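You operate a simulated robot arm through the tools that you are given. There is no shell and no other tool. Be economical: measure what you need, move in short steps, check, and stop when the job is done.

You run a simulated two-armed robot. Do the job below in one go: nothing can be reset, and whatever is moved stays where it is left.

Task
Take the rag from the top of the ledger table and hang it over the wooden bar on the bulb rack.

Only the result counts: the job must be done as asked and must still hold three seconds after the hand-in. Knocking over, shifting, dropping, spilling or breaking anything else fails it.

Robot
Two 7-joint arms with two-finger parallel grippers on one trunk, on a base that drives. Base frame: it is fixed to the floor where the robot stands at the start and does not move with it; the origin is under the middle of the robot, x ahead of it, y to its left, z up; the surface under the hand at the start is at about z = 720. Lengths are in mm, angles in degrees, forces in N, time in s.
The left shoulder is at the start at [124, 171, 1162], the right one opposite. With the tool pointing down near the work surface each hand reaches from about 100 to 880 mm from the robot's upright axis, wherever it stands, measured 20 degrees to its own side. Payload 4.4 kg a hand.
The TCP of each hand is the grasp point between the finger pads, 23 mm short of the fingertips. In the tool frame z runs along the fingers and y along their closing line. Largest opening 94 mm; finger width 38, thickness 10; the body of the gripper, 54 by 96 mm, starts 39 mm behind the TCP.
Orientation is told as [roll, pitch, yaw] about the base's x, y, z axes, in that order, counted from this pose: with the fingers straight down and closing along the base's y, the tool's x points along the base's -x, its y along +y and its z along -z.

Tools
- The arms move only by the tool apply_moves. It takes "left_motion", "right_motion" or both (then of equal length, played together; a hand with none holds still); each is a list of rows, each a list of 6 numbers: the shift along the tool's x, y, z in units of 50 mm (1.0 is 50 mm), then the turn, a rotation vector about the tool's x, y, z in units of 8 degrees (1.0 is 8 degrees). In form: [[x, y, z, ax, ay, az], ...]. A call has 1 to 10 rows; each row shifts and turns the commanded pose from where the row before left it, along the tool's axes as they then stand. "left_claw" and "right_claw" are, for a hand that has rows, the closure, from 0 (fully open) to 1 (shut), set as the call begins (left out, the last holds). A call with a number of a shift or a turn outside -1 to 1 is refused whole. Rows are played at 5 a second. More than 50 mm and 8.6 degrees between two rows, or a gripper value outside its range, and nothing of the call is played. Where a pose cannot be reached the arm comes as near as it can. A force on the tool above 40 N (or 10 N above the force at the start of the call, whichever is more), or a blocked arm, ends the call early, and 0.2 s more pass. The fingers move at their own pace (about 72 mm/s each) and stop on an object; they squeeze with about 42 N. The grip force told is the motor's: it shows also when the fingers shut on nothing. Time passes only in rows, and 0.2 s behind the last, so rows that do not move let the fingers close. The reply holds the time, the measured pose of the TCP, the force on the tool along the base axes, the opening and the grip force, in the units named above and with some noise, with the torque about the TCP (base axes, N m) and any sound that the robot's microphone picked up, and new pictures: "pictures" is both (left out), scene, wrist or none (wrist: the cameras of the hands that moved).
- Cameras (640 x 400 px; columns grow to the right, rows downward): "scene" is now at [226.7, 26.3, 1281.1]; the picture's right is [0.37, -0.93, 0.00], its down [-0.70, -0.28, -0.66] and it looks along [0.61, 0.24, -0.76] (base axes); focal length 268 px, centre (320, 200). "left" rides on the left gripper at [86, -16, -74] in its tool frame; the picture's right is [0.18, 0.98, 0.00], its down [-0.58, 0.11, -0.81] and it looks along [-0.79, 0.15, 0.59] (tool axes); focal length 243 px, centre (320, 200). "right" rides on the right gripper at [86, 16, -74] in its tool frame; the picture's right is [-0.18, 0.98, 0.00], its down [-0.58, -0.11, -0.81] and it looks along [-0.79, -0.15, 0.59] (tool axes); focal length 243 px, centre (320, 200). There is no depth. A picture from a camera that has moved, and an enlarged one, comes with that camera's place and axes in the base frame and with its lens.
- lift_body(by): slides the trunk up (or, below 0, down) by that many mm; the arms and the scene camera ride with it, the base frame stays. It gives what a move gives, with no picture.
- drive_base(legs): drives the robot by 1 to 6 legs, each [ahead, left, turn to the left] in mm, mm and degrees, along the robot's own axes; the way and the turn of a leg run together, so that a leg with both is an arc; at most 1500 mm and 180 degrees a leg. The arms and the cameras ride along, it lands a little off, and it stops where it bumps. It gives what a move gives, and a new picture of the scene camera.
- aim_head(pan, tilt): turns the head with the scene camera to pan (to the left, within 80 degrees either way) and tilt (down, from -29 to 69), counted from straight ahead of the robot. It gives what a move gives, and a new picture of the scene camera.
- enlarge(camera, box): a new picture of the part [left, top, right, bottom] of that camera's present view, enlarged. No time passes.
- job_done(): hands the job in; it is judged then, once.

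Work in short steps. Places have to be worked out from the pictures, the camera data and where the tool is seen: move nearer, look again, correct. Check each grasp and each placing, and mend what went wrong. You have 120 turns and 260 pictures in all, those below and enlarged ones among them. Open the grippers and draw the arms clear of the work before you hand the job in, unless the task says otherwise; then end with one line.

The tools are called after "Emit:" by a JSON object that holds its "method" and its "body". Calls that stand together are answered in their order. apply_moves: Moves the arms, as the interface text tells. Its arguments: {"type":"object","properties":{"left_motion":{"type":"array"},"left_claw":{"type":"number"},"right_motion":{"type":"array"},"right_claw":{"type":"number"},"pictures":{"type":"string","enum":["both","scene","wrist","none"]}},"required":[]} The other tools are called the same way: lift_body (by) slides the trunk up or down; drive_base (legs) drives the base; aim_head (pan, tilt) turns the head that bears the scene camera; enlarge (camera, box) takes an enlarged picture of a part of a camera's view; job_done () hands the job in.

At the start:

```text
t: 0.0
left_eef_pos: [501.3, 389.3, 948.2]
left_ee_rot: [0.0, 0.1, 0.0]
left_force: [-0.1, 0.5, 0.3]
left_moment: [-0.01, 0.03, 0.01]
left_grip_width: 94.0
left_gripper_force: 0.1
right_eef_pos: [634.7, -26.3, 876.8]
right_ee_rot: [-0.1, 0.0, 0.1]
right_force: [-0.1, 0.5, -0.4]
right_moment: [0.0, 0.01, -0.03]
right_grip_width: 93.9
right_gripper_force: 0.1
trunk travel left (down, up): [-175.0, 213.0]
robot x, y, heading: [0.9, -0.8, -0.3]
head pan, tilt: [21.5, 49.1]
```

scene: 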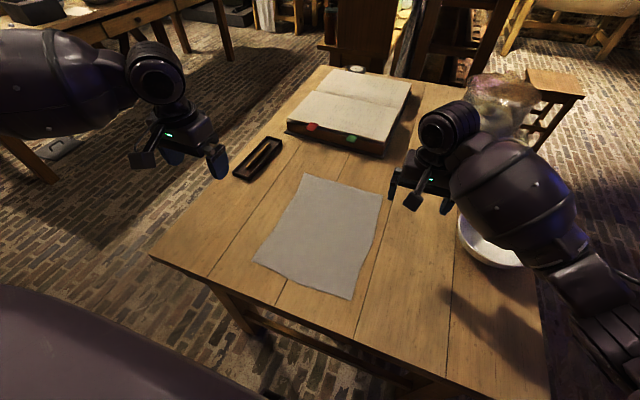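
right: 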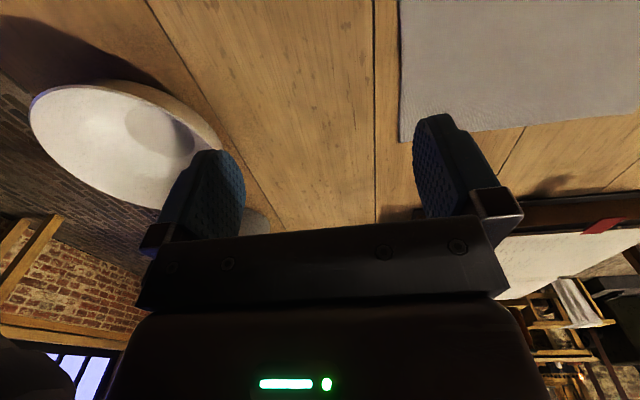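
left: 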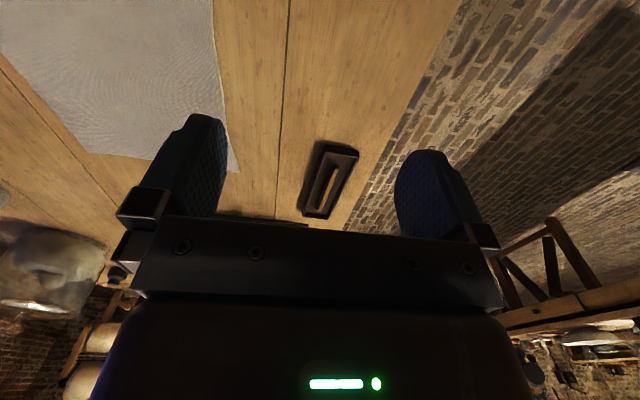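

The rag lies flat at about x 445–765, y 45–285 on the table. I'll look around for the bulb rack.

Emit:
{"method": "aim_head", "body": {"pan": -50, "tilt": 15}}

Emit:
{"method": "aim_head", "body": {"pan": 5, "tilt": 15}}

Emit:
{"method": "aim_head", "body": {"pan": 65, "tilt": 15}}

```text
t: 1.4
left_eef_pos: [501.4, 391.2, 947.1]
left_ee_rot: [0.0, 0.0, 0.0]
left_force: [-0.5, -0.3, -0.1]
left_moment: [0.0, -0.01, -0.02]
left_grip_width: 93.8
left_gripper_force: 0.0
right_eef_pos: [634.7, -25.7, 876.6]
right_ee_rot: [0.0, 0.0, 0.0]
right_force: [0.4, -0.1, 0.2]
right_moment: [-0.02, -0.02, 0.07]
right_grip_width: 94.0
right_gripper_force: 0.2
trunk travel left (down, up): [-175.0, 213.0]
robot x, y, heading: [0.7, -1.2, 0.2]
head pan, tilt: [-50.0, 15.0]
camera scene: at [214.4, -73.8, 1333.5], right [-0.77, -0.64, 0.0], down [-0.17, 0.2, -0.97], along [0.62, -0.74, -0.26], focal length 268 px, centre (320, 200)
```

scene: 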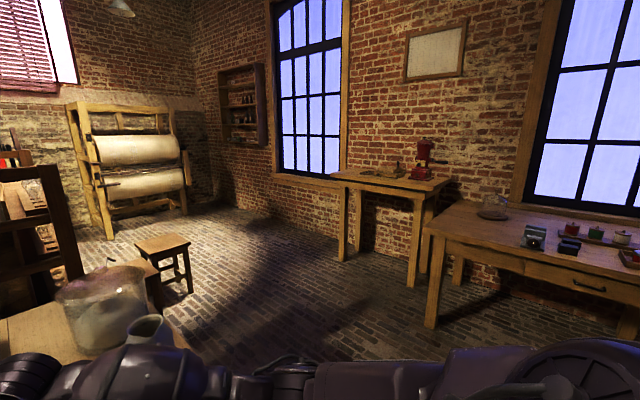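

```text
t: 2.7
left_eef_pos: [501.3, 391.2, 948.6]
left_ee_rot: [0.0, 0.0, 0.0]
left_force: [-1.3, 0.1, 0.1]
left_moment: [0.0, -0.02, 0.01]
left_grip_width: 93.8
left_gripper_force: 0.1
right_eef_pos: [635.5, -26.5, 876.4]
right_ee_rot: [0.0, 0.0, 0.0]
right_force: [-0.1, -0.2, 0.8]
right_moment: [0.0, 0.01, 0.01]
right_grip_width: 94.1
right_gripper_force: 0.0
trunk travel left (down, up): [-175.0, 213.0]
robot x, y, heading: [-0.8, -0.7, 0.1]
head pan, tilt: [5.0, 15.0]
camera scene: at [247.3, 5.8, 1333.5], right [0.09, -1.0, 0.0], down [-0.26, -0.02, -0.97], along [0.96, 0.08, -0.26], focal length 268 px, centre (320, 200)
```

scene: 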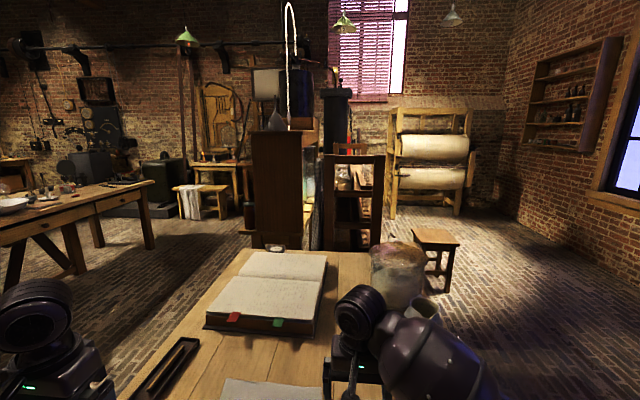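

```text
t: 4.0
left_eef_pos: [502.4, 390.3, 948.1]
left_ee_rot: [0.0, -0.1, 0.0]
left_force: [-0.3, 0.6, 0.4]
left_moment: [-0.03, 0.03, -0.02]
left_grip_width: 94.0
left_gripper_force: 0.0
right_eef_pos: [635.6, -25.6, 875.9]
right_ee_rot: [-0.1, -0.1, 0.0]
right_force: [0.2, -0.1, 0.5]
right_moment: [0.02, -0.04, -0.01]
right_grip_width: 94.0
right_gripper_force: 0.1
trunk travel left (down, up): [-175.0, 213.0]
robot x, y, heading: [-0.5, 0.5, -0.0]
head pan, tilt: [65.0, 15.0]
camera scene: at [193.8, 82.3, 1333.5], right [0.91, -0.42, 0.0], down [-0.11, -0.23, -0.97], along [0.41, 0.88, -0.26], focal length 268 px, centre (320, 200)
```

scene: 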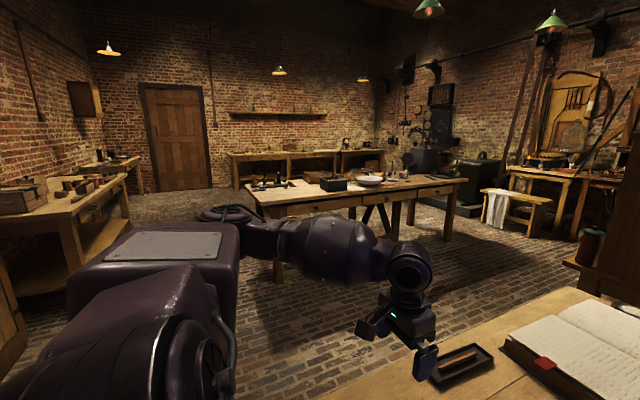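

No rack is obvious yet. I'll enlarge a few candidates and look behind.

Emit:
{"method": "aim_head", "body": {"pan": 15, "tilt": 10}}

Emit:
{"method": "enlarge", "body": {"camera": "scene", "box": [220, 60, 460, 240]}}

Emit:
{"method": "enlarge", "body": {"camera": "scene", "box": [0, 60, 320, 260]}}

Emit:
{"method": "aim_head", "body": {"pan": -80, "tilt": 15}}

Emit:
{"method": "aim_head", "body": {"pan": 80, "tilt": 15}}

```text
t: 5.2
left_eef_pos: [502.5, 390.1, 948.6]
left_ee_rot: [-0.1, 0.0, -0.1]
left_force: [-0.1, 0.8, -0.3]
left_moment: [-0.01, -0.04, -0.01]
left_grip_width: 94.0
left_gripper_force: 0.1
right_eef_pos: [634.2, -25.9, 876.9]
right_ee_rot: [0.0, -0.1, -0.1]
right_force: [0.8, -0.5, 0.3]
right_moment: [0.0, -0.03, 0.0]
right_grip_width: 93.9
right_gripper_force: 0.1
trunk travel left (down, up): [-175.0, 213.0]
robot x, y, heading: [1.0, 1.5, -0.3]
head pan, tilt: [15.0, 10.0]
camera scene: at [244.0, 21.8, 1341.7], right [0.26, -0.97, 0.0], down [-0.17, -0.05, -0.98], along [0.95, 0.26, -0.17], focal length 268 px, centre (320, 200)
```

scene: 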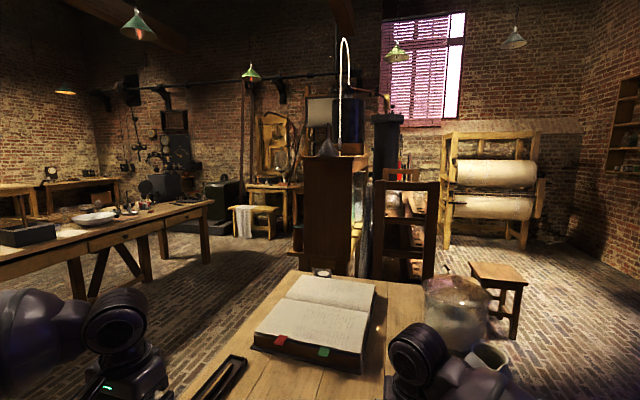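

```text
2.22 times, centred on (340, 150) of scene
camera zoom: at [244.0, 21.8, 1341.7], right [0.26, -0.97, 0.0], down [-0.17, -0.05, -0.98], along [0.95, 0.26, -0.17], focal length 594 px, centre (276, 311)
```

zoom: 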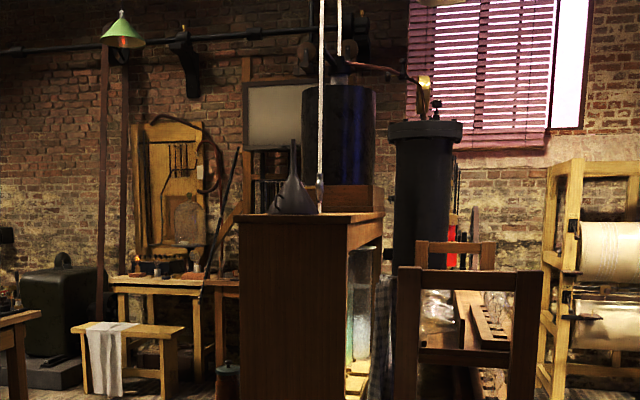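

```text
2.00 times, centred on (160, 160) of scene
camera zoom: at [244.0, 21.8, 1341.7], right [0.26, -0.97, 0.0], down [-0.17, -0.05, -0.98], along [0.95, 0.26, -0.17], focal length 535 px, centre (640, 280)
```

zoom: 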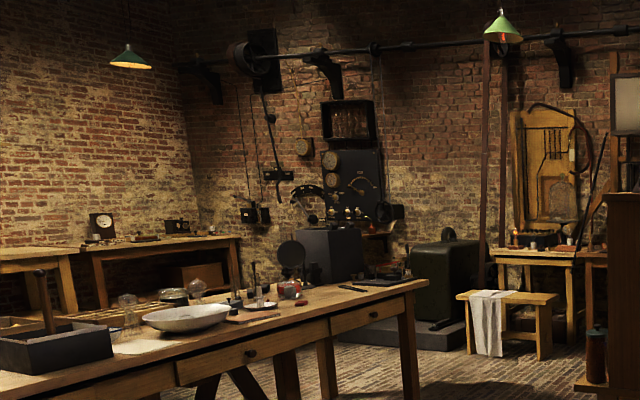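

```text
t: 6.9
left_eef_pos: [501.2, 390.3, 947.8]
left_ee_rot: [0.0, 0.1, 0.0]
left_force: [0.4, 0.8, -0.4]
left_moment: [0.02, -0.04, 0.0]
left_grip_width: 94.1
left_gripper_force: 0.0
right_eef_pos: [634.2, -26.2, 876.0]
right_ee_rot: [-0.1, 0.0, 0.1]
right_force: [0.4, -0.5, -0.1]
right_moment: [0.02, -0.01, 0.0]
right_grip_width: 93.9
right_gripper_force: 0.0
trunk travel left (down, up): [-175.0, 213.0]
robot x, y, heading: [1.8, 0.1, -0.0]
head pan, tilt: [-80.0, 15.0]
camera scene: at [170.5, -94.3, 1333.5], right [-0.98, -0.17, 0.0], down [-0.05, 0.25, -0.97], along [0.17, -0.95, -0.26], focal length 268 px, centre (320, 200)
```

scene: 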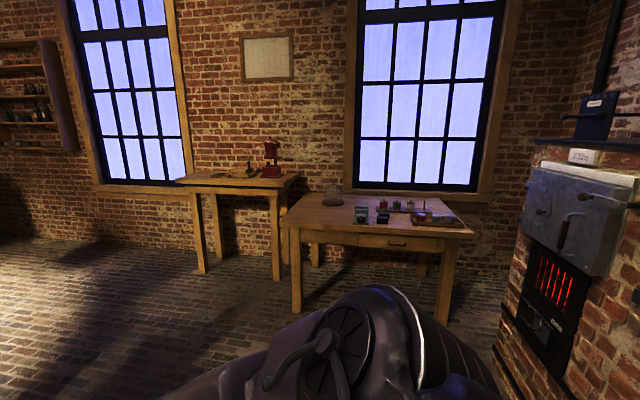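

```text
t: 9.3
left_eef_pos: [501.3, 390.5, 948.7]
left_ee_rot: [0.0, 0.0, 0.1]
left_force: [0.6, -0.1, -0.2]
left_moment: [-0.01, 0.01, 0.02]
left_grip_width: 93.9
left_gripper_force: 0.0
right_eef_pos: [635.0, -26.7, 875.4]
right_ee_rot: [0.1, 0.0, 0.0]
right_force: [0.0, -0.2, 0.4]
right_moment: [0.03, 0.01, -0.03]
right_grip_width: 93.9
right_gripper_force: 0.0
trunk travel left (down, up): [-175.0, 213.0]
robot x, y, heading: [1.4, -0.2, -0.3]
head pan, tilt: [80.0, 15.0]
camera scene: at [170.5, 89.7, 1333.5], right [0.98, -0.17, 0.0], down [-0.05, -0.25, -0.97], along [0.17, 0.95, -0.26], focal length 268 px, centre (320, 200)
```

scene: 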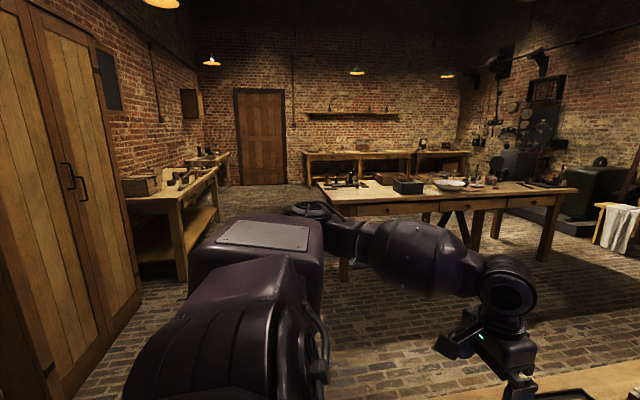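

The dark frame just beyond the table, with glass on slanted shelves, looks like the bulb rack. I'll look at it more closely.

Emit:
{"method": "aim_head", "body": {"pan": 5, "tilt": 20}}

Emit:
{"method": "enlarge", "body": {"camera": "scene", "box": [240, 90, 400, 230]}}

```text
t: 10.8
left_eef_pos: [501.9, 389.8, 947.9]
left_ee_rot: [0.0, -0.1, 0.0]
left_force: [0.4, -0.9, 0.2]
left_moment: [-0.04, -0.01, 0.0]
left_grip_width: 93.9
left_gripper_force: 0.1
right_eef_pos: [634.7, -27.2, 875.9]
right_ee_rot: [0.0, 0.0, 0.0]
right_force: [-0.3, -0.1, -0.4]
right_moment: [0.04, -0.03, -0.01]
right_grip_width: 94.1
right_gripper_force: 0.1
trunk travel left (down, up): [-175.0, 213.0]
robot x, y, heading: [-1.8, -0.2, -0.1]
head pan, tilt: [5.0, 20.0]
camera scene: at [247.0, 5.9, 1325.4], right [0.09, -1.0, 0.0], down [-0.34, -0.03, -0.94], along [0.94, 0.08, -0.34], focal length 268 px, centre (320, 200)
```

scene: 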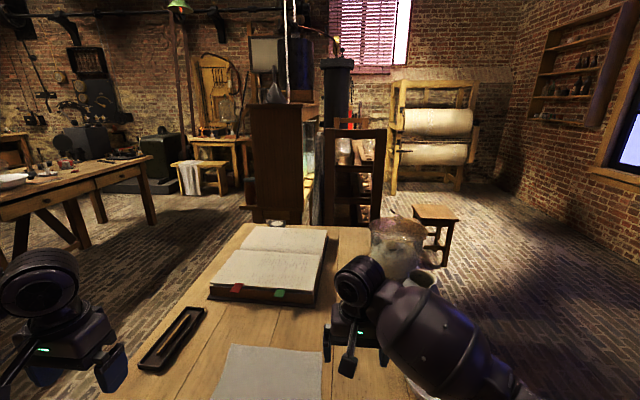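

```text
2.86 times, centred on (320, 160) of scene
camera zoom: at [247.0, 5.9, 1325.4], right [0.09, -1.0, 0.0], down [-0.34, -0.03, -0.94], along [0.94, 0.08, -0.34], focal length 764 px, centre (320, 314)
```

zoom: 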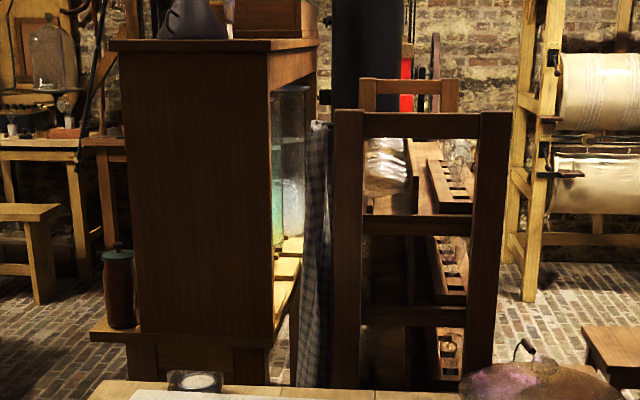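

The rack holds bulbs in slotted shelves, at about x≥1600, y≈-50. I'll back off and drive around the right side of the table to find its bar.

Emit:
{"method": "drive_base", "body": {"legs": [[-430, 0, 0], [0, -850, 0], [1100, 0, 0]]}}

Emit:
{"method": "aim_head", "body": {"pan": 45, "tilt": 25}}

```text
t: 16.5
left_eef_pos: [83.0, 114.7, 947.4]
left_ee_rot: [-0.1, -0.1, -0.4]
left_force: [0.0, 0.8, -0.3]
left_moment: [-0.02, -0.01, -0.02]
left_grip_width: 94.1
left_gripper_force: 0.1
right_eef_pos: [214.5, -302.8, 875.2]
right_ee_rot: [0.0, -0.1, -0.6]
right_force: [-0.1, -0.8, -1.0]
right_moment: [-0.02, -0.02, -0.01]
right_grip_width: 94.0
right_gripper_force: 0.1
trunk travel left (down, up): [-175.0, 213.0]
robot x, y, heading: [-421.4, -272.4, -0.2]
head pan, tilt: [5.0, 20.0]
stopped in leg 2: the robot was blocked; the commanded pose is now the measured one
camera scene: at [-173.9, -267.2, 1325.2], right [0.08, -1.0, 0.0], down [-0.34, -0.03, -0.94], along [0.94, 0.08, -0.34], focal length 268 px, centre (320, 200)
```

scene: 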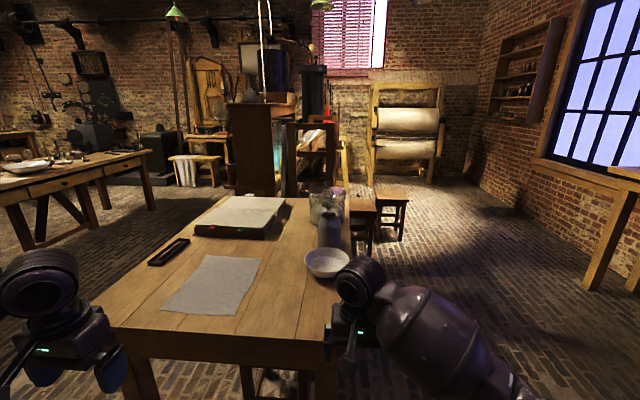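

```text
t: 17.6
left_eef_pos: [82.9, 115.2, 949.0]
left_ee_rot: [0.0, 0.0, -0.4]
left_force: [-1.0, 0.3, -0.3]
left_moment: [-0.02, 0.03, 0.02]
left_grip_width: 93.9
left_gripper_force: 0.1
right_eef_pos: [213.9, -304.5, 877.5]
right_ee_rot: [0.1, 0.0, -0.5]
right_force: [0.3, -1.0, 0.0]
right_moment: [-0.04, 0.0, 0.02]
right_grip_width: 94.1
right_gripper_force: 0.0
trunk travel left (down, up): [-175.0, 213.0]
robot x, y, heading: [-421.6, -271.1, -0.3]
head pan, tilt: [45.0, 25.0]
camera scene: at [-201.5, -211.3, 1317.3], right [0.7, -0.71, 0.0], down [-0.3, -0.3, -0.91], along [0.65, 0.64, -0.42], focal length 268 px, centre (320, 200)
```

scene: 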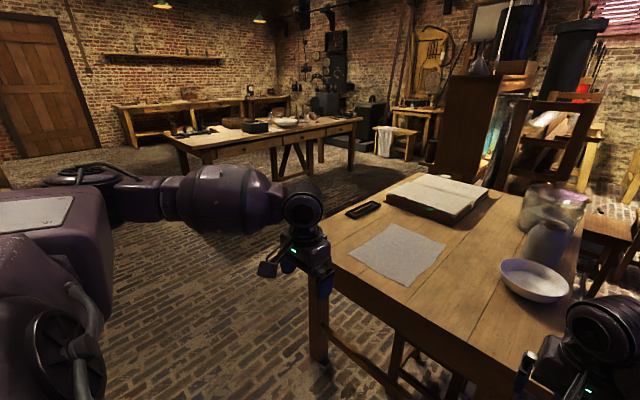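

The strafe was blocked, so I'll look right to see by what.

Emit:
{"method": "aim_head", "body": {"pan": -75, "tilt": 40}}

```text
t: 19.6
left_eef_pos: [82.9, 113.7, 947.8]
left_ee_rot: [0.0, 0.1, -0.4]
left_force: [-0.8, 0.3, 0.3]
left_moment: [-0.01, 0.01, 0.01]
left_grip_width: 93.9
left_gripper_force: 0.1
right_eef_pos: [214.7, -304.1, 876.0]
right_ee_rot: [0.0, 0.0, -0.4]
right_force: [0.1, -0.4, -0.8]
right_moment: [0.0, -0.01, -0.01]
right_grip_width: 94.1
right_gripper_force: 0.1
trunk travel left (down, up): [-175.0, 213.0]
robot x, y, heading: [-419.8, -274.6, -0.4]
head pan, tilt: [-75.0, 40.0]
camera scene: at [-245.6, -358.2, 1294.0], right [-0.97, -0.25, 0.0], down [-0.16, 0.62, -0.77], along [0.19, -0.74, -0.64], focal length 268 px, centre (320, 200)
```

scene: 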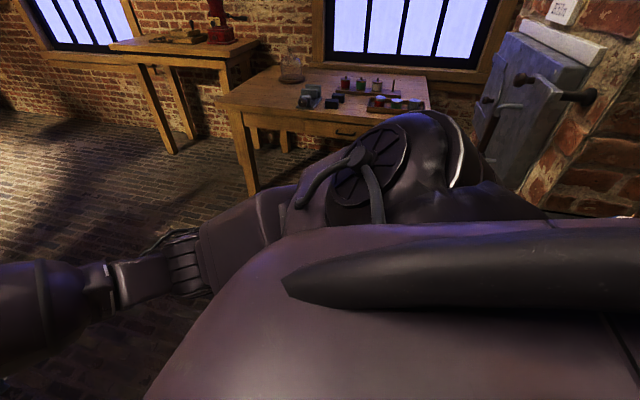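

The stove is close at the right rear; I'll move ahead a bit and then strafe, keeping the hands short of the table.

Emit:
{"method": "drive_base", "body": {"legs": [[220, 0, 0], [0, -500, 0]]}}

```text
t: 25.7
left_eef_pos: [297.4, -380.0, 947.3]
left_ee_rot: [0.0, 0.0, -0.7]
left_force: [0.3, 0.1, -1.3]
left_moment: [0.01, 0.03, -0.05]
left_grip_width: 94.1
left_gripper_force: 0.1
right_eef_pos: [425.3, -798.7, 876.1]
right_ee_rot: [0.0, 0.0, -0.7]
right_force: [-0.8, -0.1, 0.8]
right_moment: [0.03, 0.02, 0.01]
right_grip_width: 94.1
right_gripper_force: 0.1
trunk travel left (down, up): [-175.0, 213.0]
robot x, y, heading: [-211.0, -766.5, -0.8]
head pan, tilt: [-75.0, 40.0]
camera scene: at [-33.6, -850.8, 1294.0], right [-0.97, -0.25, 0.0], down [-0.16, 0.62, -0.77], along [0.19, -0.74, -0.64], focal length 268 px, centre (320, 200)
```

scene: 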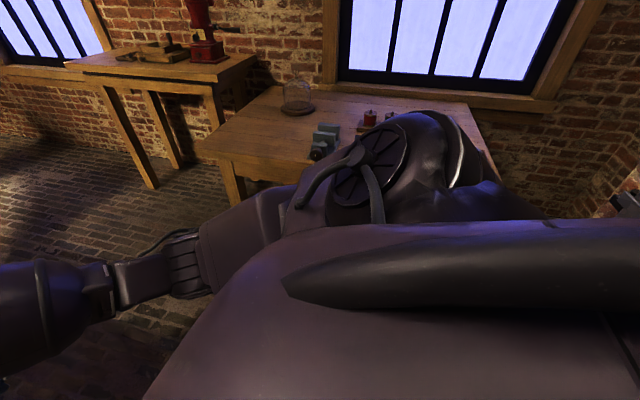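

Clear here; drive ahead along the right side of the table and look left at the rack.

Emit:
{"method": "drive_base", "body": {"legs": [[0, -90, 0], [1200, 0, 1]]}}

Emit:
{"method": "aim_head", "body": {"pan": 35, "tilt": 20}}

```text
t: 32.8
left_eef_pos: [1479.1, -447.4, 948.4]
left_ee_rot: [0.1, 0.0, 1.0]
left_force: [0.2, -0.2, -0.1]
left_moment: [0.03, 0.0, 0.01]
left_grip_width: 93.8
left_gripper_force: 0.1
right_eef_pos: [1622.2, -861.6, 877.0]
right_ee_rot: [0.0, 0.0, 1.0]
right_force: [0.6, -1.0, -0.1]
right_moment: [-0.01, 0.0, 0.02]
right_grip_width: 94.1
right_gripper_force: 0.1
trunk travel left (down, up): [-175.0, 213.0]
robot x, y, heading: [985.1, -851.3, 1.2]
head pan, tilt: [-75.0, 40.0]
camera scene: at [1162.5, -928.2, 1294.0], right [-0.96, -0.28, 0.0], down [-0.18, 0.62, -0.77], along [0.21, -0.74, -0.64], focal length 268 px, centre (320, 200)
```

scene: 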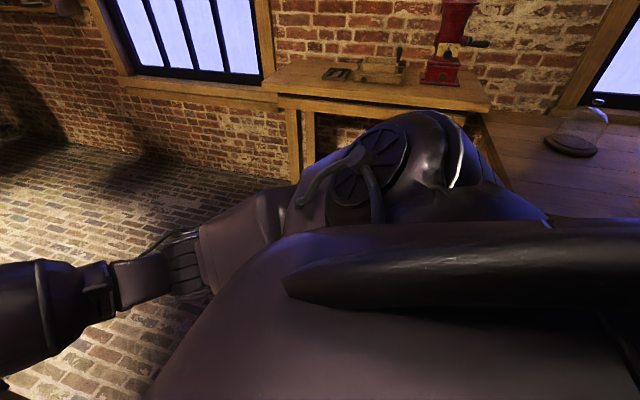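

```text
t: 34.6
left_eef_pos: [1478.2, -447.3, 946.9]
left_ee_rot: [0.0, 0.0, 1.1]
left_force: [0.4, 0.4, 0.2]
left_moment: [0.02, 0.01, 0.01]
left_grip_width: 93.8
left_gripper_force: 0.1
right_eef_pos: [1620.9, -862.4, 876.5]
right_ee_rot: [-0.1, 0.0, 1.1]
right_force: [0.6, -0.5, 0.0]
right_moment: [0.03, -0.03, -0.03]
right_grip_width: 93.9
right_gripper_force: 0.0
trunk travel left (down, up): [-175.0, 213.0]
robot x, y, heading: [981.3, -843.8, 1.1]
head pan, tilt: [35.0, 20.0]
camera scene: at [1213.9, -791.7, 1325.4], right [0.59, -0.81, 0.0], down [-0.28, -0.2, -0.94], along [0.76, 0.55, -0.34], focal length 268 px, centre (320, 200)
```

scene: 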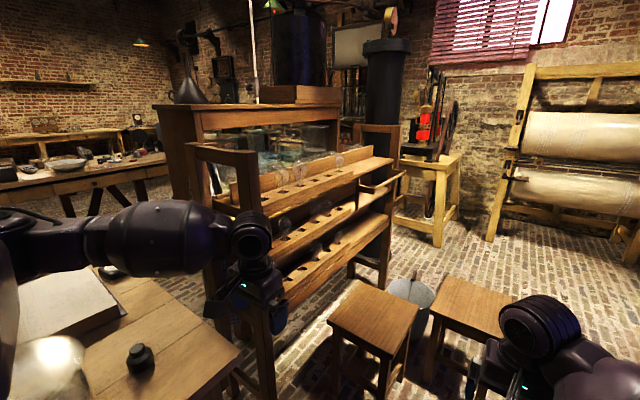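

The rack is now visible from its side. I'll enlarge it to find the bar.

Emit:
{"method": "enlarge", "body": {"camera": "scene", "box": [240, 110, 440, 235]}}

Emit:
{"method": "enlarge", "body": {"camera": "scene", "box": [170, 120, 330, 320]}}

```text
3.20 times, centred on (340, 172) of scene
camera zoom: at [1213.9, -791.7, 1325.4], right [0.59, -0.81, 0.0], down [-0.28, -0.2, -0.94], along [0.76, 0.55, -0.34], focal length 856 px, centre (256, 288)
```

zoom: 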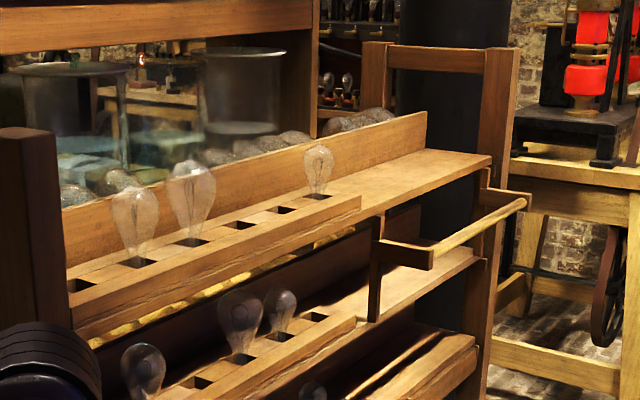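

```text
2.00 times, centred on (250, 220) of scene
camera zoom: at [1213.9, -791.7, 1325.4], right [0.59, -0.81, 0.0], down [-0.28, -0.2, -0.94], along [0.76, 0.55, -0.34], focal length 535 px, centre (460, 160)
```

zoom: 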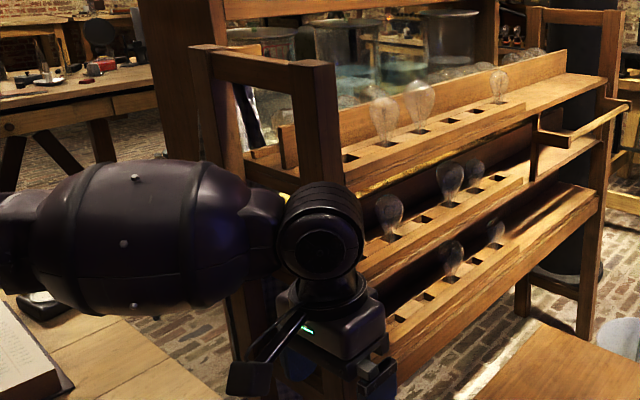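

The bar is the light rod on two brackets at the rack's far end on its right face, running along x, roughly x 2380–2790, y≈-290, z≈925. I'll fetch the rag first, driving back the same way.

Emit:
{"method": "drive_base", "body": {"legs": [[0, 0, -1.1], [-1180, 0, 0], [0, 850, 0]]}}

Emit:
{"method": "aim_head", "body": {"pan": 15, "tilt": 50}}

```text
t: 48.2
left_eef_pos: [305.8, 366.3, 947.3]
left_ee_rot: [0.0, 0.0, -0.8]
left_force: [-0.1, -0.1, 0.5]
left_moment: [0.03, 0.02, 0.04]
left_grip_width: 94.3
left_gripper_force: 0.0
right_eef_pos: [435.3, -52.0, 876.3]
right_ee_rot: [0.0, -0.1, -0.7]
right_force: [0.6, 0.5, -1.0]
right_moment: [0.0, 0.01, -0.01]
right_grip_width: 93.9
right_gripper_force: 0.0
trunk travel left (down, up): [-175.0, 213.0]
robot x, y, heading: [-200.0, -17.0, -0.8]
head pan, tilt: [35.0, 20.0]
camera scene: at [30.5, 31.0, 1325.4], right [0.56, -0.83, 0.0], down [-0.28, -0.19, -0.94], along [0.78, 0.53, -0.34], focal length 268 px, centre (320, 200)
```

scene: 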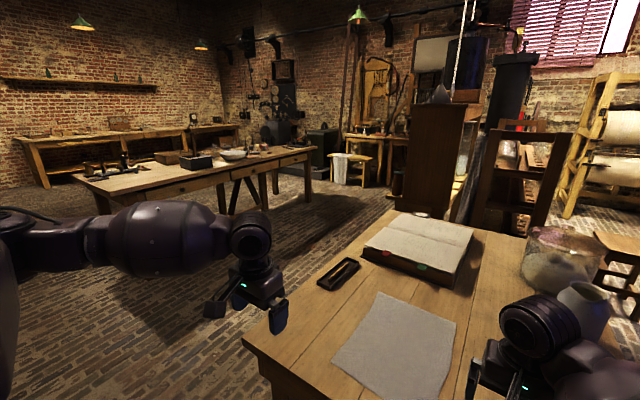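

```text
t: 49.2
left_eef_pos: [305.6, 365.6, 949.2]
left_ee_rot: [0.0, 0.0, -0.8]
left_force: [-0.5, 0.4, 1.0]
left_moment: [0.01, 0.0, -0.01]
left_grip_width: 94.0
left_gripper_force: 0.0
right_eef_pos: [435.9, -52.6, 876.0]
right_ee_rot: [-0.1, 0.1, -0.8]
right_force: [0.6, -0.7, -0.3]
right_moment: [0.0, 0.03, -0.02]
right_grip_width: 94.2
right_gripper_force: 0.1
trunk travel left (down, up): [-175.0, 213.0]
robot x, y, heading: [-204.9, -14.4, -0.5]
head pan, tilt: [15.0, 50.0]
camera scene: at [28.2, -2.5, 1279.9], right [0.25, -0.97, 0.0], down [-0.74, -0.19, -0.64], along [0.62, 0.16, -0.77], focal length 268 px, centre (320, 200)
```

scene: 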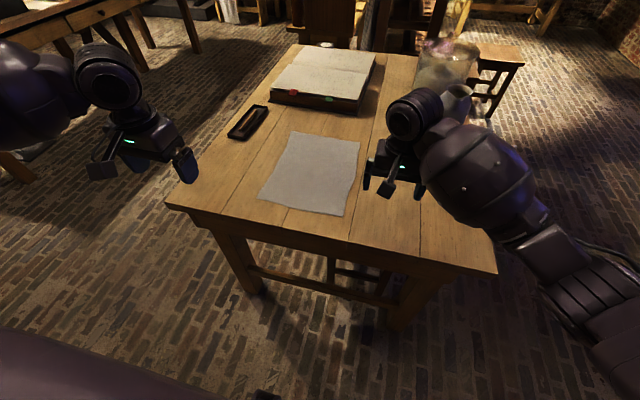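

The rag's near edge is around (445, 157). I move the left hand above it, and the right hand a little aside.

Emit:
{"method": "apply_moves", "body": {"left_motion": [[-0.63, -0.8, 0.4, 0, 0, 0], [-0.63, -0.8, 0.4, 0, 0, 0], [-0.63, -0.8, 0.4, 0, 0, 0], [-0.63, -0.8, 0.4, 0, 0, 0], [-0.63, -0.8, 0.4, 0, 0, 0]], "right_motion": [[0.5, -0.4, -0.5, 0, 0, 0], [0.5, -0.4, -0.5, 0, 0, 0], [0, -0.4, -0.5, 0, 0, 0], [0, 0, 0, 0, 0, 0], [0, 0, 0, 0, 0, 0]], "left_claw": 0.3}}

```text
refused: row 1 steps farther than a row can; nothing moved
```

The row was over 50 mm in total, so I'll split it finer.

Emit:
{"method": "apply_moves", "body": {"left_motion": [[-0.52, -0.68, 0.33, 0, 0, 0], [-0.52, -0.68, 0.33, 0, 0, 0], [-0.52, -0.68, 0.33, 0, 0, 0], [-0.52, -0.68, 0.33, 0, 0, 0], [-0.52, -0.68, 0.33, 0, 0, 0], [-0.52, -0.68, 0.33, 0, 0, 0]], "right_motion": [[0.5, -0.4, -0.5, 0, 0, 0], [0.5, -0.4, -0.5, 0, 0, 0], [0, -0.4, -0.5, 0, 0, 0], [0, 0, 0, 0, 0, 0], [0, 0, 0, 0, 0, 0], [0, 0, 0, 0, 0, 0]], "left_claw": 0.3}}

```text
t: 50.6
left_eef_pos: [459.6, 157.7, 850.0]
left_ee_rot: [-0.1, 0.2, -0.8]
left_force: [0.2, -0.6, 0.3]
left_moment: [-0.01, 0.0, 0.02]
left_grip_width: 65.6
left_gripper_force: 0.0
right_eef_pos: [384.3, -110.5, 949.9]
right_ee_rot: [0.0, 0.1, -0.8]
right_force: [0.0, -0.6, 0.6]
right_moment: [0.03, 0.01, 0.01]
right_grip_width: 93.7
right_gripper_force: 0.1
trunk travel left (down, up): [-175.0, 213.0]
robot x, y, heading: [-198.4, -17.6, -0.8]
head pan, tilt: [15.0, 50.0]
camera scene: at [28.9, -3.2, 1279.5], right [0.25, -0.97, 0.0], down [-0.74, -0.19, -0.64], along [0.62, 0.16, -0.77], focal length 268 px, centre (320, 200)
camera right: at [298.8, -94.2, 1023.6], right [0.2, 0.98, 0.0], down [0.58, -0.12, 0.81], along [0.79, -0.16, -0.59], focal length 243 px, centre (320, 200)
camera left: at [373.4, 141.5, 924.6], right [-0.17, 0.99, 0.0], down [0.58, 0.1, 0.81], along [0.79, 0.14, -0.59], focal length 243 px, centre (320, 200)
```

scene: 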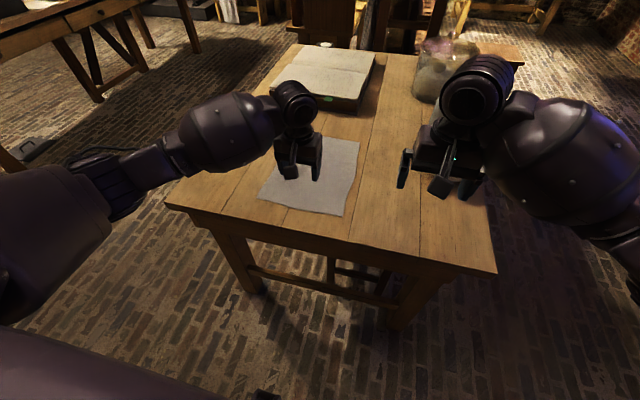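
right: 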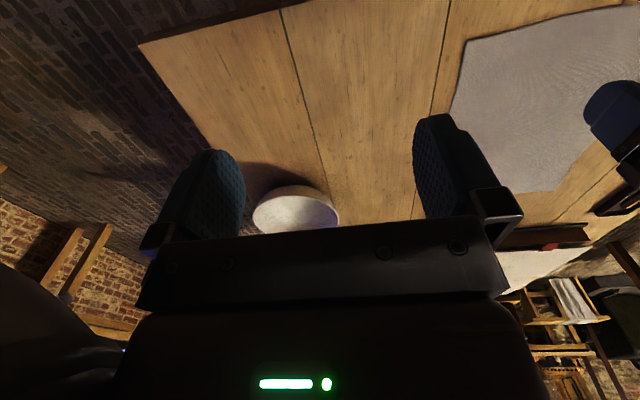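
left: 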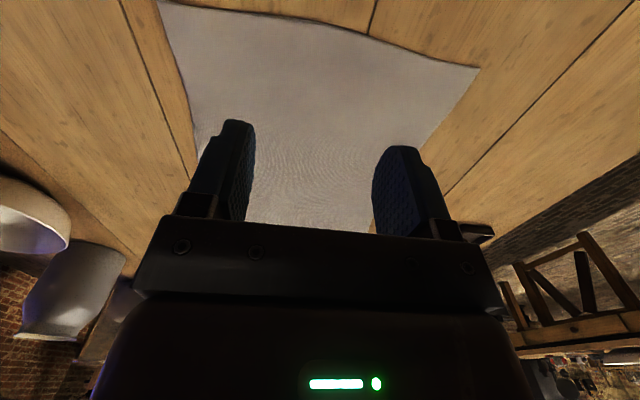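

The edge is at x≈438 under the fingers. Descend to just above the table.

Emit:
{"method": "apply_moves", "body": {"left_motion": [[0, 0, 0.7, 0, 0, 0], [0, 0, 0.7, 0, 0, 0], [0, 0, 0.5, 0, 0, 0], [0, 0, 0.1, 0, 0, 0]], "pictures": "wrist"}}

```text
t: 51.6
left_eef_pos: [458.2, 159.6, 747.3]
left_ee_rot: [0.1, 0.0, -0.8]
left_force: [-0.2, -0.6, 0.3]
left_moment: [-0.01, 0.02, 0.01]
left_grip_width: 65.9
left_gripper_force: 0.1
right_eef_pos: [383.7, -110.4, 950.9]
right_ee_rot: [0.1, 0.0, -0.7]
right_force: [0.8, -0.5, 0.8]
right_moment: [0.01, -0.01, -0.03]
right_grip_width: 94.1
right_gripper_force: 0.1
trunk travel left (down, up): [-175.0, 213.0]
robot x, y, heading: [-200.7, -17.1, -0.9]
head pan, tilt: [15.0, 50.0]
camera left: at [372.2, 144.0, 823.6], right [-0.17, 0.99, 0.0], down [0.58, 0.1, 0.81], along [0.79, 0.14, -0.59], focal length 243 px, centre (320, 200)
```

left: 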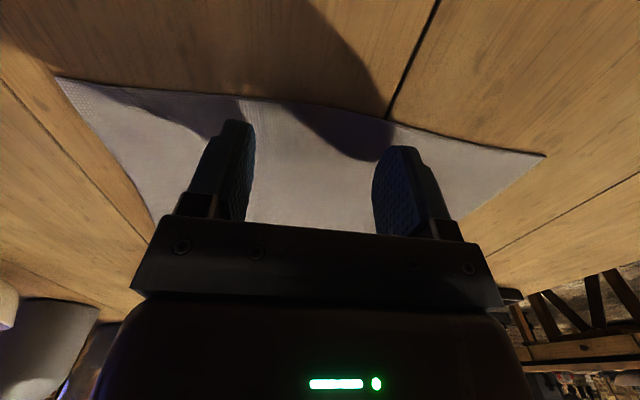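

Fingertips just above the cloth. I creep down until there is light contact.

Emit:
{"method": "apply_moves", "body": {"left_motion": [[0, 0, 0.06, 0, 0, 0], [0, 0, 0.06, 0, 0, 0]], "pictures": "none"}}

```text
t: 52.2
left_eef_pos: [459.8, 160.2, 744.5]
left_ee_rot: [0.0, -0.1, -0.6]
left_force: [-0.7, -0.4, 6.4]
left_moment: [0.05, 0.14, 0.0]
left_grip_width: 65.8
left_gripper_force: 0.0
right_eef_pos: [382.3, -110.4, 950.6]
right_ee_rot: [0.0, -0.1, -0.8]
right_force: [-1.3, 0.0, -0.3]
right_moment: [0.01, -0.04, 0.01]
right_grip_width: 94.3
right_gripper_force: 0.1
trunk travel left (down, up): [-175.0, 213.0]
robot x, y, heading: [-197.9, -17.0, -0.6]
head pan, tilt: [15.0, 50.0]
```

Light contact at 6 N. Close the fingers.

Emit:
{"method": "apply_moves", "body": {"left_motion": [[0, 0, 0, 0, 0, 0], [0, 0, 0, 0, 0, 0], [0, 0, 0, 0, 0, 0], [0, 0, 0, 0, 0, 0], [0, 0, 0, 0, 0, 0]], "left_claw": 1, "pictures": "wrist"}}

```text
t: 53.4
left_eef_pos: [459.0, 159.8, 744.2]
left_ee_rot: [0.0, -0.2, -0.8]
left_force: [2.4, 2.4, 14.2]
left_moment: [0.02, 0.08, 0.0]
left_grip_width: 3.5
left_gripper_force: 41.6
right_eef_pos: [383.6, -110.3, 950.6]
right_ee_rot: [0.1, -0.2, -0.9]
right_force: [-0.2, 0.8, 0.3]
right_moment: [-0.03, 0.0, -0.02]
right_grip_width: 94.0
right_gripper_force: 0.0
trunk travel left (down, up): [-175.0, 213.0]
robot x, y, heading: [-199.5, -16.6, -0.6]
head pan, tilt: [15.0, 50.0]
camera left: at [372.7, 143.9, 819.4], right [-0.17, 0.99, 0.0], down [0.58, 0.1, 0.81], along [0.8, 0.14, -0.59], focal length 243 px, centre (320, 200)
```

left: 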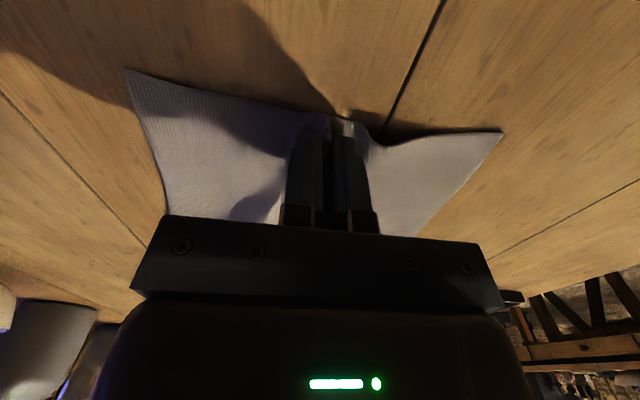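

The cloth is pinched (3.5 mm). Lift straight up.

Emit:
{"method": "apply_moves", "body": {"left_motion": [[0, 0, -0.5, 0, 0, 0], [0, 0, -0.8, 0, 0, 0], [0, 0, -0.8, 0, 0, 0], [0, 0, -0.8, 0, 0, 0], [0, 0, -0.8, 0, 0, 0], [0, 0, -0.8, 0, 0, 0], [0, 0, -0.8, 0, 0, 0], [0, 0, -0.8, 0, 0, 0], [0, 0, -0.8, 0, 0, 0], [0, 0, -0.4, 0, 0, 0]]}}

```text
t: 55.6
left_eef_pos: [458.6, 160.5, 1106.9]
left_ee_rot: [-0.1, 0.0, -0.8]
left_force: [-0.1, 0.1, 0.0]
left_moment: [-0.02, 0.01, 0.02]
left_grip_width: 3.6
left_gripper_force: 41.5
right_eef_pos: [384.5, -110.6, 950.1]
right_ee_rot: [-0.1, 0.0, -0.8]
right_force: [0.1, 0.1, -0.2]
right_moment: [0.0, -0.03, 0.01]
right_grip_width: 94.0
right_gripper_force: 0.1
trunk travel left (down, up): [-175.0, 213.0]
robot x, y, heading: [-203.3, -17.8, -0.7]
head pan, tilt: [15.0, 50.0]
camera scene: at [28.1, -2.6, 1279.8], right [0.25, -0.97, 0.0], down [-0.74, -0.19, -0.64], along [0.62, 0.16, -0.77], focal length 268 px, centre (320, 200)
camera left: at [372.5, 144.6, 1182.3], right [-0.17, 0.99, 0.0], down [0.58, 0.1, 0.81], along [0.79, 0.14, -0.59], focal length 243 px, centre (320, 200)
```

scene: 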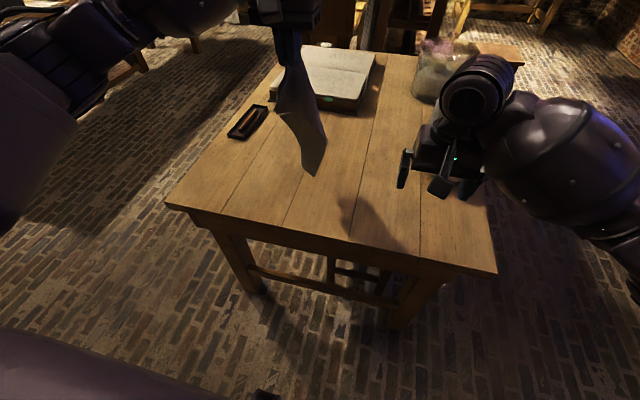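
left: 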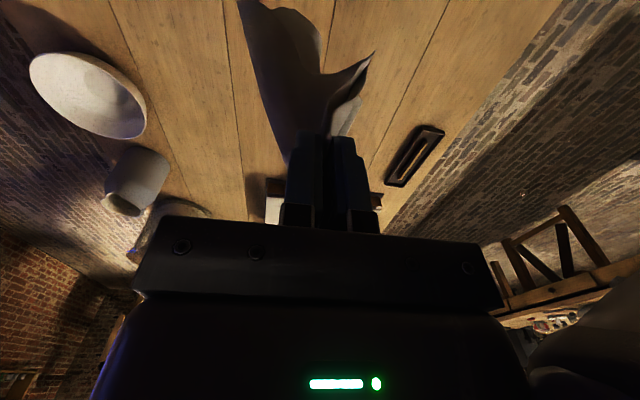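

The rag hangs from the left hand. I retract both hands clear of the table before driving.

Emit:
{"method": "apply_moves", "body": {"left_motion": [[0.6, 0, 0, 0, 0, 0], [0.9, 0, 0, 0, 0, 0], [0.9, 0, 0, 0, 0, 0], [0.9, 0, 0, 0, 0, 0], [0.7, 0, 0, 0, 0, 0]], "right_motion": [[0.5, 0, -0.3, 0, 0, 0], [0.5, 0, -0.3, 0, 0, 0], [0.5, 0, -0.3, 0, 0, 0], [0.5, 0, -0.3, 0, 0, 0], [0.3, 0, 0, 0, 0, 0]], "pictures": "none"}}

Emit:
{"method": "drive_base", "body": {"legs": [[0, -830, 0], [0, 0, 0.7], [1200, 0, 0]]}}

Emit:
{"method": "aim_head", "body": {"pan": 35, "tilt": 25}}

```text
t: 56.8
left_eef_pos: [258.6, 163.0, 1108.4]
left_ee_rot: [0.0, 0.0, -0.9]
left_force: [-0.2, -0.5, 0.2]
left_moment: [-0.03, 0.01, -0.03]
left_grip_width: 3.5
left_gripper_force: 42.2
right_eef_pos: [268.6, -110.1, 1010.2]
right_ee_rot: [0.0, 0.0, -0.9]
right_force: [0.8, -0.1, 0.1]
right_moment: [0.03, 0.0, -0.01]
right_grip_width: 94.1
right_gripper_force: 0.1
trunk travel left (down, up): [-175.0, 213.0]
robot x, y, heading: [-200.6, -17.0, -0.4]
head pan, tilt: [15.0, 50.0]
```

```text
t: 70.4
left_eef_pos: [1461.1, -689.4, 1107.8]
left_ee_rot: [0.0, 0.1, -2.0]
left_force: [-0.4, 0.6, -0.7]
left_moment: [-0.02, 0.01, 0.03]
left_grip_width: 3.6
left_gripper_force: 42.3
right_eef_pos: [1464.6, -963.2, 1009.4]
right_ee_rot: [0.1, 0.0, -2.0]
right_force: [-0.3, 0.9, 0.8]
right_moment: [-0.03, 0.02, -0.01]
right_grip_width: 94.0
right_gripper_force: 0.1
trunk travel left (down, up): [-175.0, 213.0]
robot x, y, heading: [998.2, -860.2, -1.9]
head pan, tilt: [15.0, 50.0]
camera scene: at [1226.6, -850.3, 1279.8], right [0.23, -0.97, 0.0], down [-0.75, -0.17, -0.64], along [0.63, 0.14, -0.77], focal length 268 px, centre (320, 200)
```

scene: 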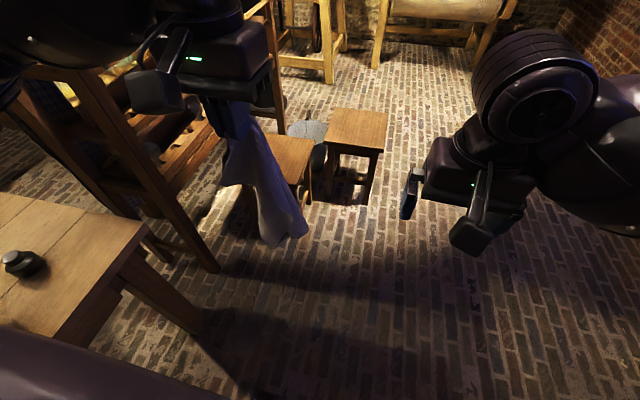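

```text
t: 71.3
left_eef_pos: [1460.9, -689.8, 1108.3]
left_ee_rot: [0.1, 0.1, -1.9]
left_force: [-0.5, -0.2, -1.2]
left_moment: [-0.04, 0.01, 0.03]
left_grip_width: 3.6
left_gripper_force: 41.9
right_eef_pos: [1463.4, -961.9, 1010.2]
right_ee_rot: [0.0, -0.1, -2.1]
right_force: [0.1, 0.2, -0.7]
right_moment: [0.01, 0.0, -0.01]
right_grip_width: 94.0
right_gripper_force: 0.0
trunk travel left (down, up): [-175.0, 213.0]
robot x, y, heading: [998.6, -860.3, -2.1]
head pan, tilt: [35.0, 25.0]
camera scene: at [1228.7, -817.5, 1317.2], right [0.54, -0.84, 0.0], down [-0.36, -0.23, -0.91], along [0.76, 0.49, -0.42], focal length 268 px, centre (320, 200)
```

scene: 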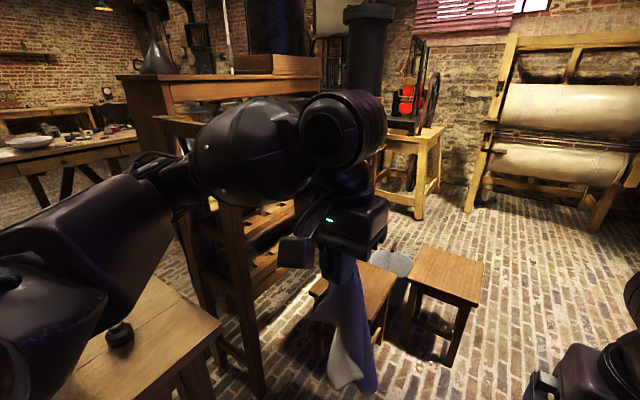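

Stools are at roughly (2100–2560, −300…−920) in front of the bar, so I'll go round them on the right and face the rack (+y) from about (2950, −1300).

Emit:
{"method": "drive_base", "body": {"legs": [[0, 0, 2], [700, -520, 0], [1250, 0, 0], [0, 0, 90]]}}

Emit:
{"method": "aim_head", "body": {"pan": 20, "tilt": 25}}

```text
t: 86.5
left_eef_pos: [2784.7, -930.6, 1108.6]
left_ee_rot: [0.1, -0.1, 88.8]
left_force: [0.5, 0.4, 0.2]
left_moment: [0.02, -0.02, -0.04]
left_grip_width: 3.6
left_gripper_force: 41.3
right_eef_pos: [3059.3, -922.4, 1010.9]
right_ee_rot: [0.0, 0.0, 88.8]
right_force: [-0.4, -0.8, -0.3]
right_moment: [0.01, -0.01, -0.01]
right_grip_width: 94.1
right_gripper_force: 0.1
trunk travel left (down, up): [-175.0, 213.0]
robot x, y, heading: [2964.5, -1393.0, 89.3]
head pan, tilt: [35.0, 25.0]
camera scene: at [2915.9, -1165.0, 1317.3], right [0.83, 0.56, 0.0], down [0.24, -0.35, -0.91], along [-0.51, 0.75, -0.42], focal length 268 px, centre (320, 200)
```

scene: 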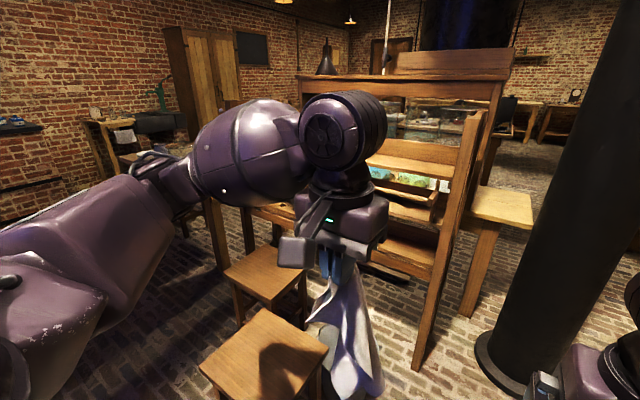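

```text
t: 87.2
left_eef_pos: [2786.4, -930.5, 1107.6]
left_ee_rot: [0.0, 0.0, 88.8]
left_force: [0.4, -0.1, -0.2]
left_moment: [-0.04, -0.01, -0.08]
left_grip_width: 3.4
left_gripper_force: 42.1
right_eef_pos: [3058.5, -922.9, 1010.5]
right_ee_rot: [0.0, -0.1, 88.8]
right_force: [1.6, -0.2, -0.1]
right_moment: [-0.02, 0.0, 0.03]
right_grip_width: 94.2
right_gripper_force: 0.0
trunk travel left (down, up): [-175.0, 213.0]
robot x, y, heading: [2963.2, -1390.2, 88.9]
head pan, tilt: [20.0, 25.0]
camera scene: at [2937.5, -1154.3, 1317.3], right [0.95, 0.32, 0.0], down [0.14, -0.4, -0.91], along [-0.29, 0.86, -0.42], focal length 268 px, centre (320, 200)
```

scene: 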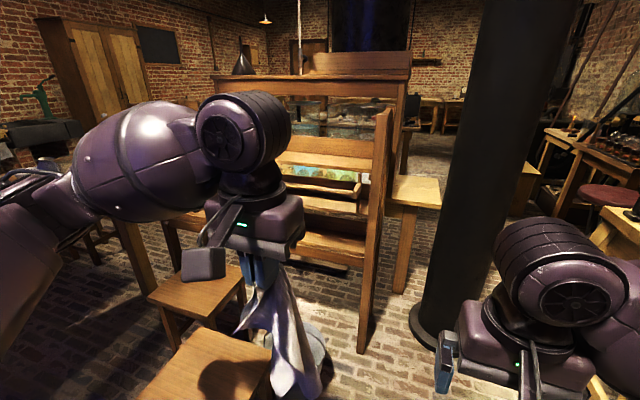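

Enlarge to locate the bar from this viewpoint.

Emit:
{"method": "enlarge", "body": {"camera": "scene", "box": [240, 100, 440, 225]}}

```text
3.20 times, centred on (340, 162) of scene
camera zoom: at [2937.5, -1154.3, 1317.3], right [0.95, 0.32, 0.0], down [0.14, -0.4, -0.91], along [-0.29, 0.86, -0.42], focal length 856 px, centre (256, 320)
```

zoom: 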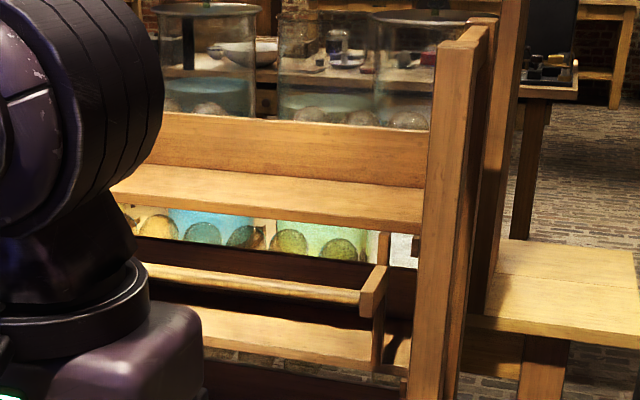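

Triangulating both views, the rod's right end is about (2768, −290, 936), left end near x≈2347, and the gap to the rack is ~90 mm. I raise the trunk and drive closer.

Emit:
{"method": "lift_body", "body": {"by": 200}}

Emit:
{"method": "drive_base", "body": {"legs": [[430, 70, 0]]}}

Emit:
{"method": "aim_head", "body": {"pan": 15, "tilt": 40}}

```text
t: 89.4
left_eef_pos: [2785.7, -930.1, 1307.4]
left_ee_rot: [0.1, 0.0, 88.8]
left_force: [0.2, -0.5, -1.0]
left_moment: [-0.02, 0.0, -0.11]
left_grip_width: 3.5
left_gripper_force: 41.8
right_eef_pos: [3059.1, -923.3, 1210.2]
right_ee_rot: [0.0, -0.1, 88.8]
right_force: [0.0, -0.1, 0.3]
right_moment: [-0.01, 0.05, 0.01]
right_grip_width: 93.8
right_gripper_force: 0.1
trunk travel left (down, up): [-375.0, 13.0]
robot x, y, heading: [2962.4, -1393.6, 88.9]
head pan, tilt: [20.0, 25.0]
```

```text
t: 92.0
left_eef_pos: [2721.4, -506.0, 1308.2]
left_ee_rot: [0.0, 0.1, 89.1]
left_force: [-0.3, 0.1, 0.0]
left_moment: [-0.03, 0.02, -0.04]
left_grip_width: 3.4
left_gripper_force: 42.2
right_eef_pos: [2994.7, -497.2, 1209.8]
right_ee_rot: [0.0, -0.1, 88.9]
right_force: [-0.3, 0.0, 0.3]
right_moment: [-0.01, 0.0, 0.02]
right_grip_width: 94.0
right_gripper_force: 0.1
trunk travel left (down, up): [-375.0, 13.0]
robot x, y, heading: [2903.1, -967.6, 89.3]
head pan, tilt: [20.0, 25.0]
camera scene: at [2872.8, -825.5, 1527.6], right [0.94, 0.33, 0.0], down [0.14, -0.4, -0.91], along [-0.3, 0.86, -0.42], focal length 268 px, centre (320, 200)
```

scene: 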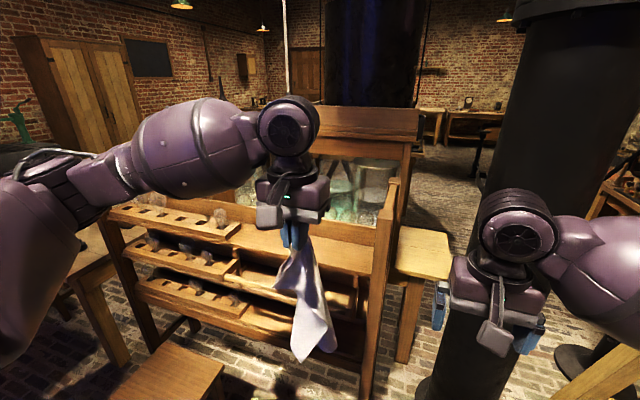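

```text
t: 92.8
left_eef_pos: [2721.5, -506.6, 1308.6]
left_ee_rot: [0.0, 0.0, 89.1]
left_force: [-0.2, 0.1, -0.5]
left_moment: [-0.01, 0.0, -0.06]
left_grip_width: 3.5
left_gripper_force: 42.6
right_eef_pos: [2994.1, -498.2, 1210.3]
right_ee_rot: [0.0, 0.0, 89.0]
right_force: [-1.0, -0.3, -0.6]
right_moment: [-0.01, 0.02, 0.03]
right_grip_width: 94.1
right_gripper_force: 0.0
trunk travel left (down, up): [-375.0, 13.0]
robot x, y, heading: [2900.5, -965.0, 89.0]
head pan, tilt: [15.0, 40.0]
camera scene: at [2882.4, -831.1, 1504.4], right [0.97, 0.24, 0.0], down [0.16, -0.62, -0.77], along [-0.19, 0.74, -0.64], focal length 268 px, centre (320, 200)
```

scene: 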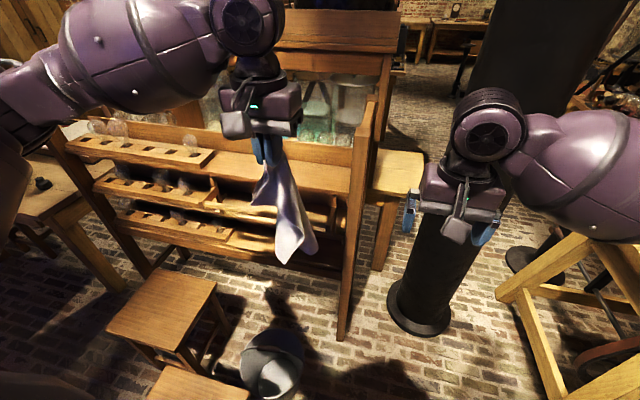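

Emit:
{"method": "enlarge", "body": {"camera": "scene", "box": [180, 130, 380, 280]}}

```text
2.67 times, centred on (280, 205) of scene
camera zoom: at [2882.4, -831.1, 1504.4], right [0.97, 0.24, 0.0], down [0.16, -0.62, -0.77], along [-0.19, 0.74, -0.64], focal length 713 px, centre (427, 187)
```

zoom: 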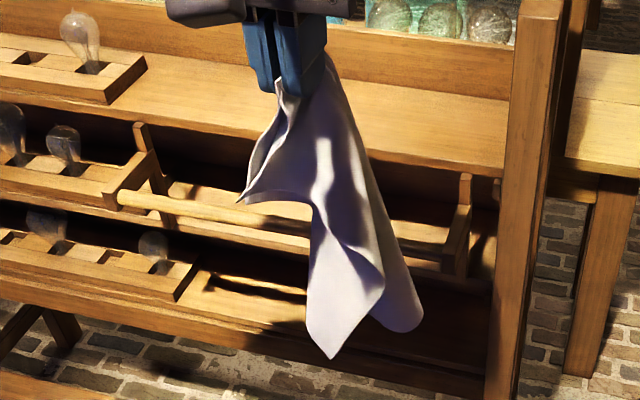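

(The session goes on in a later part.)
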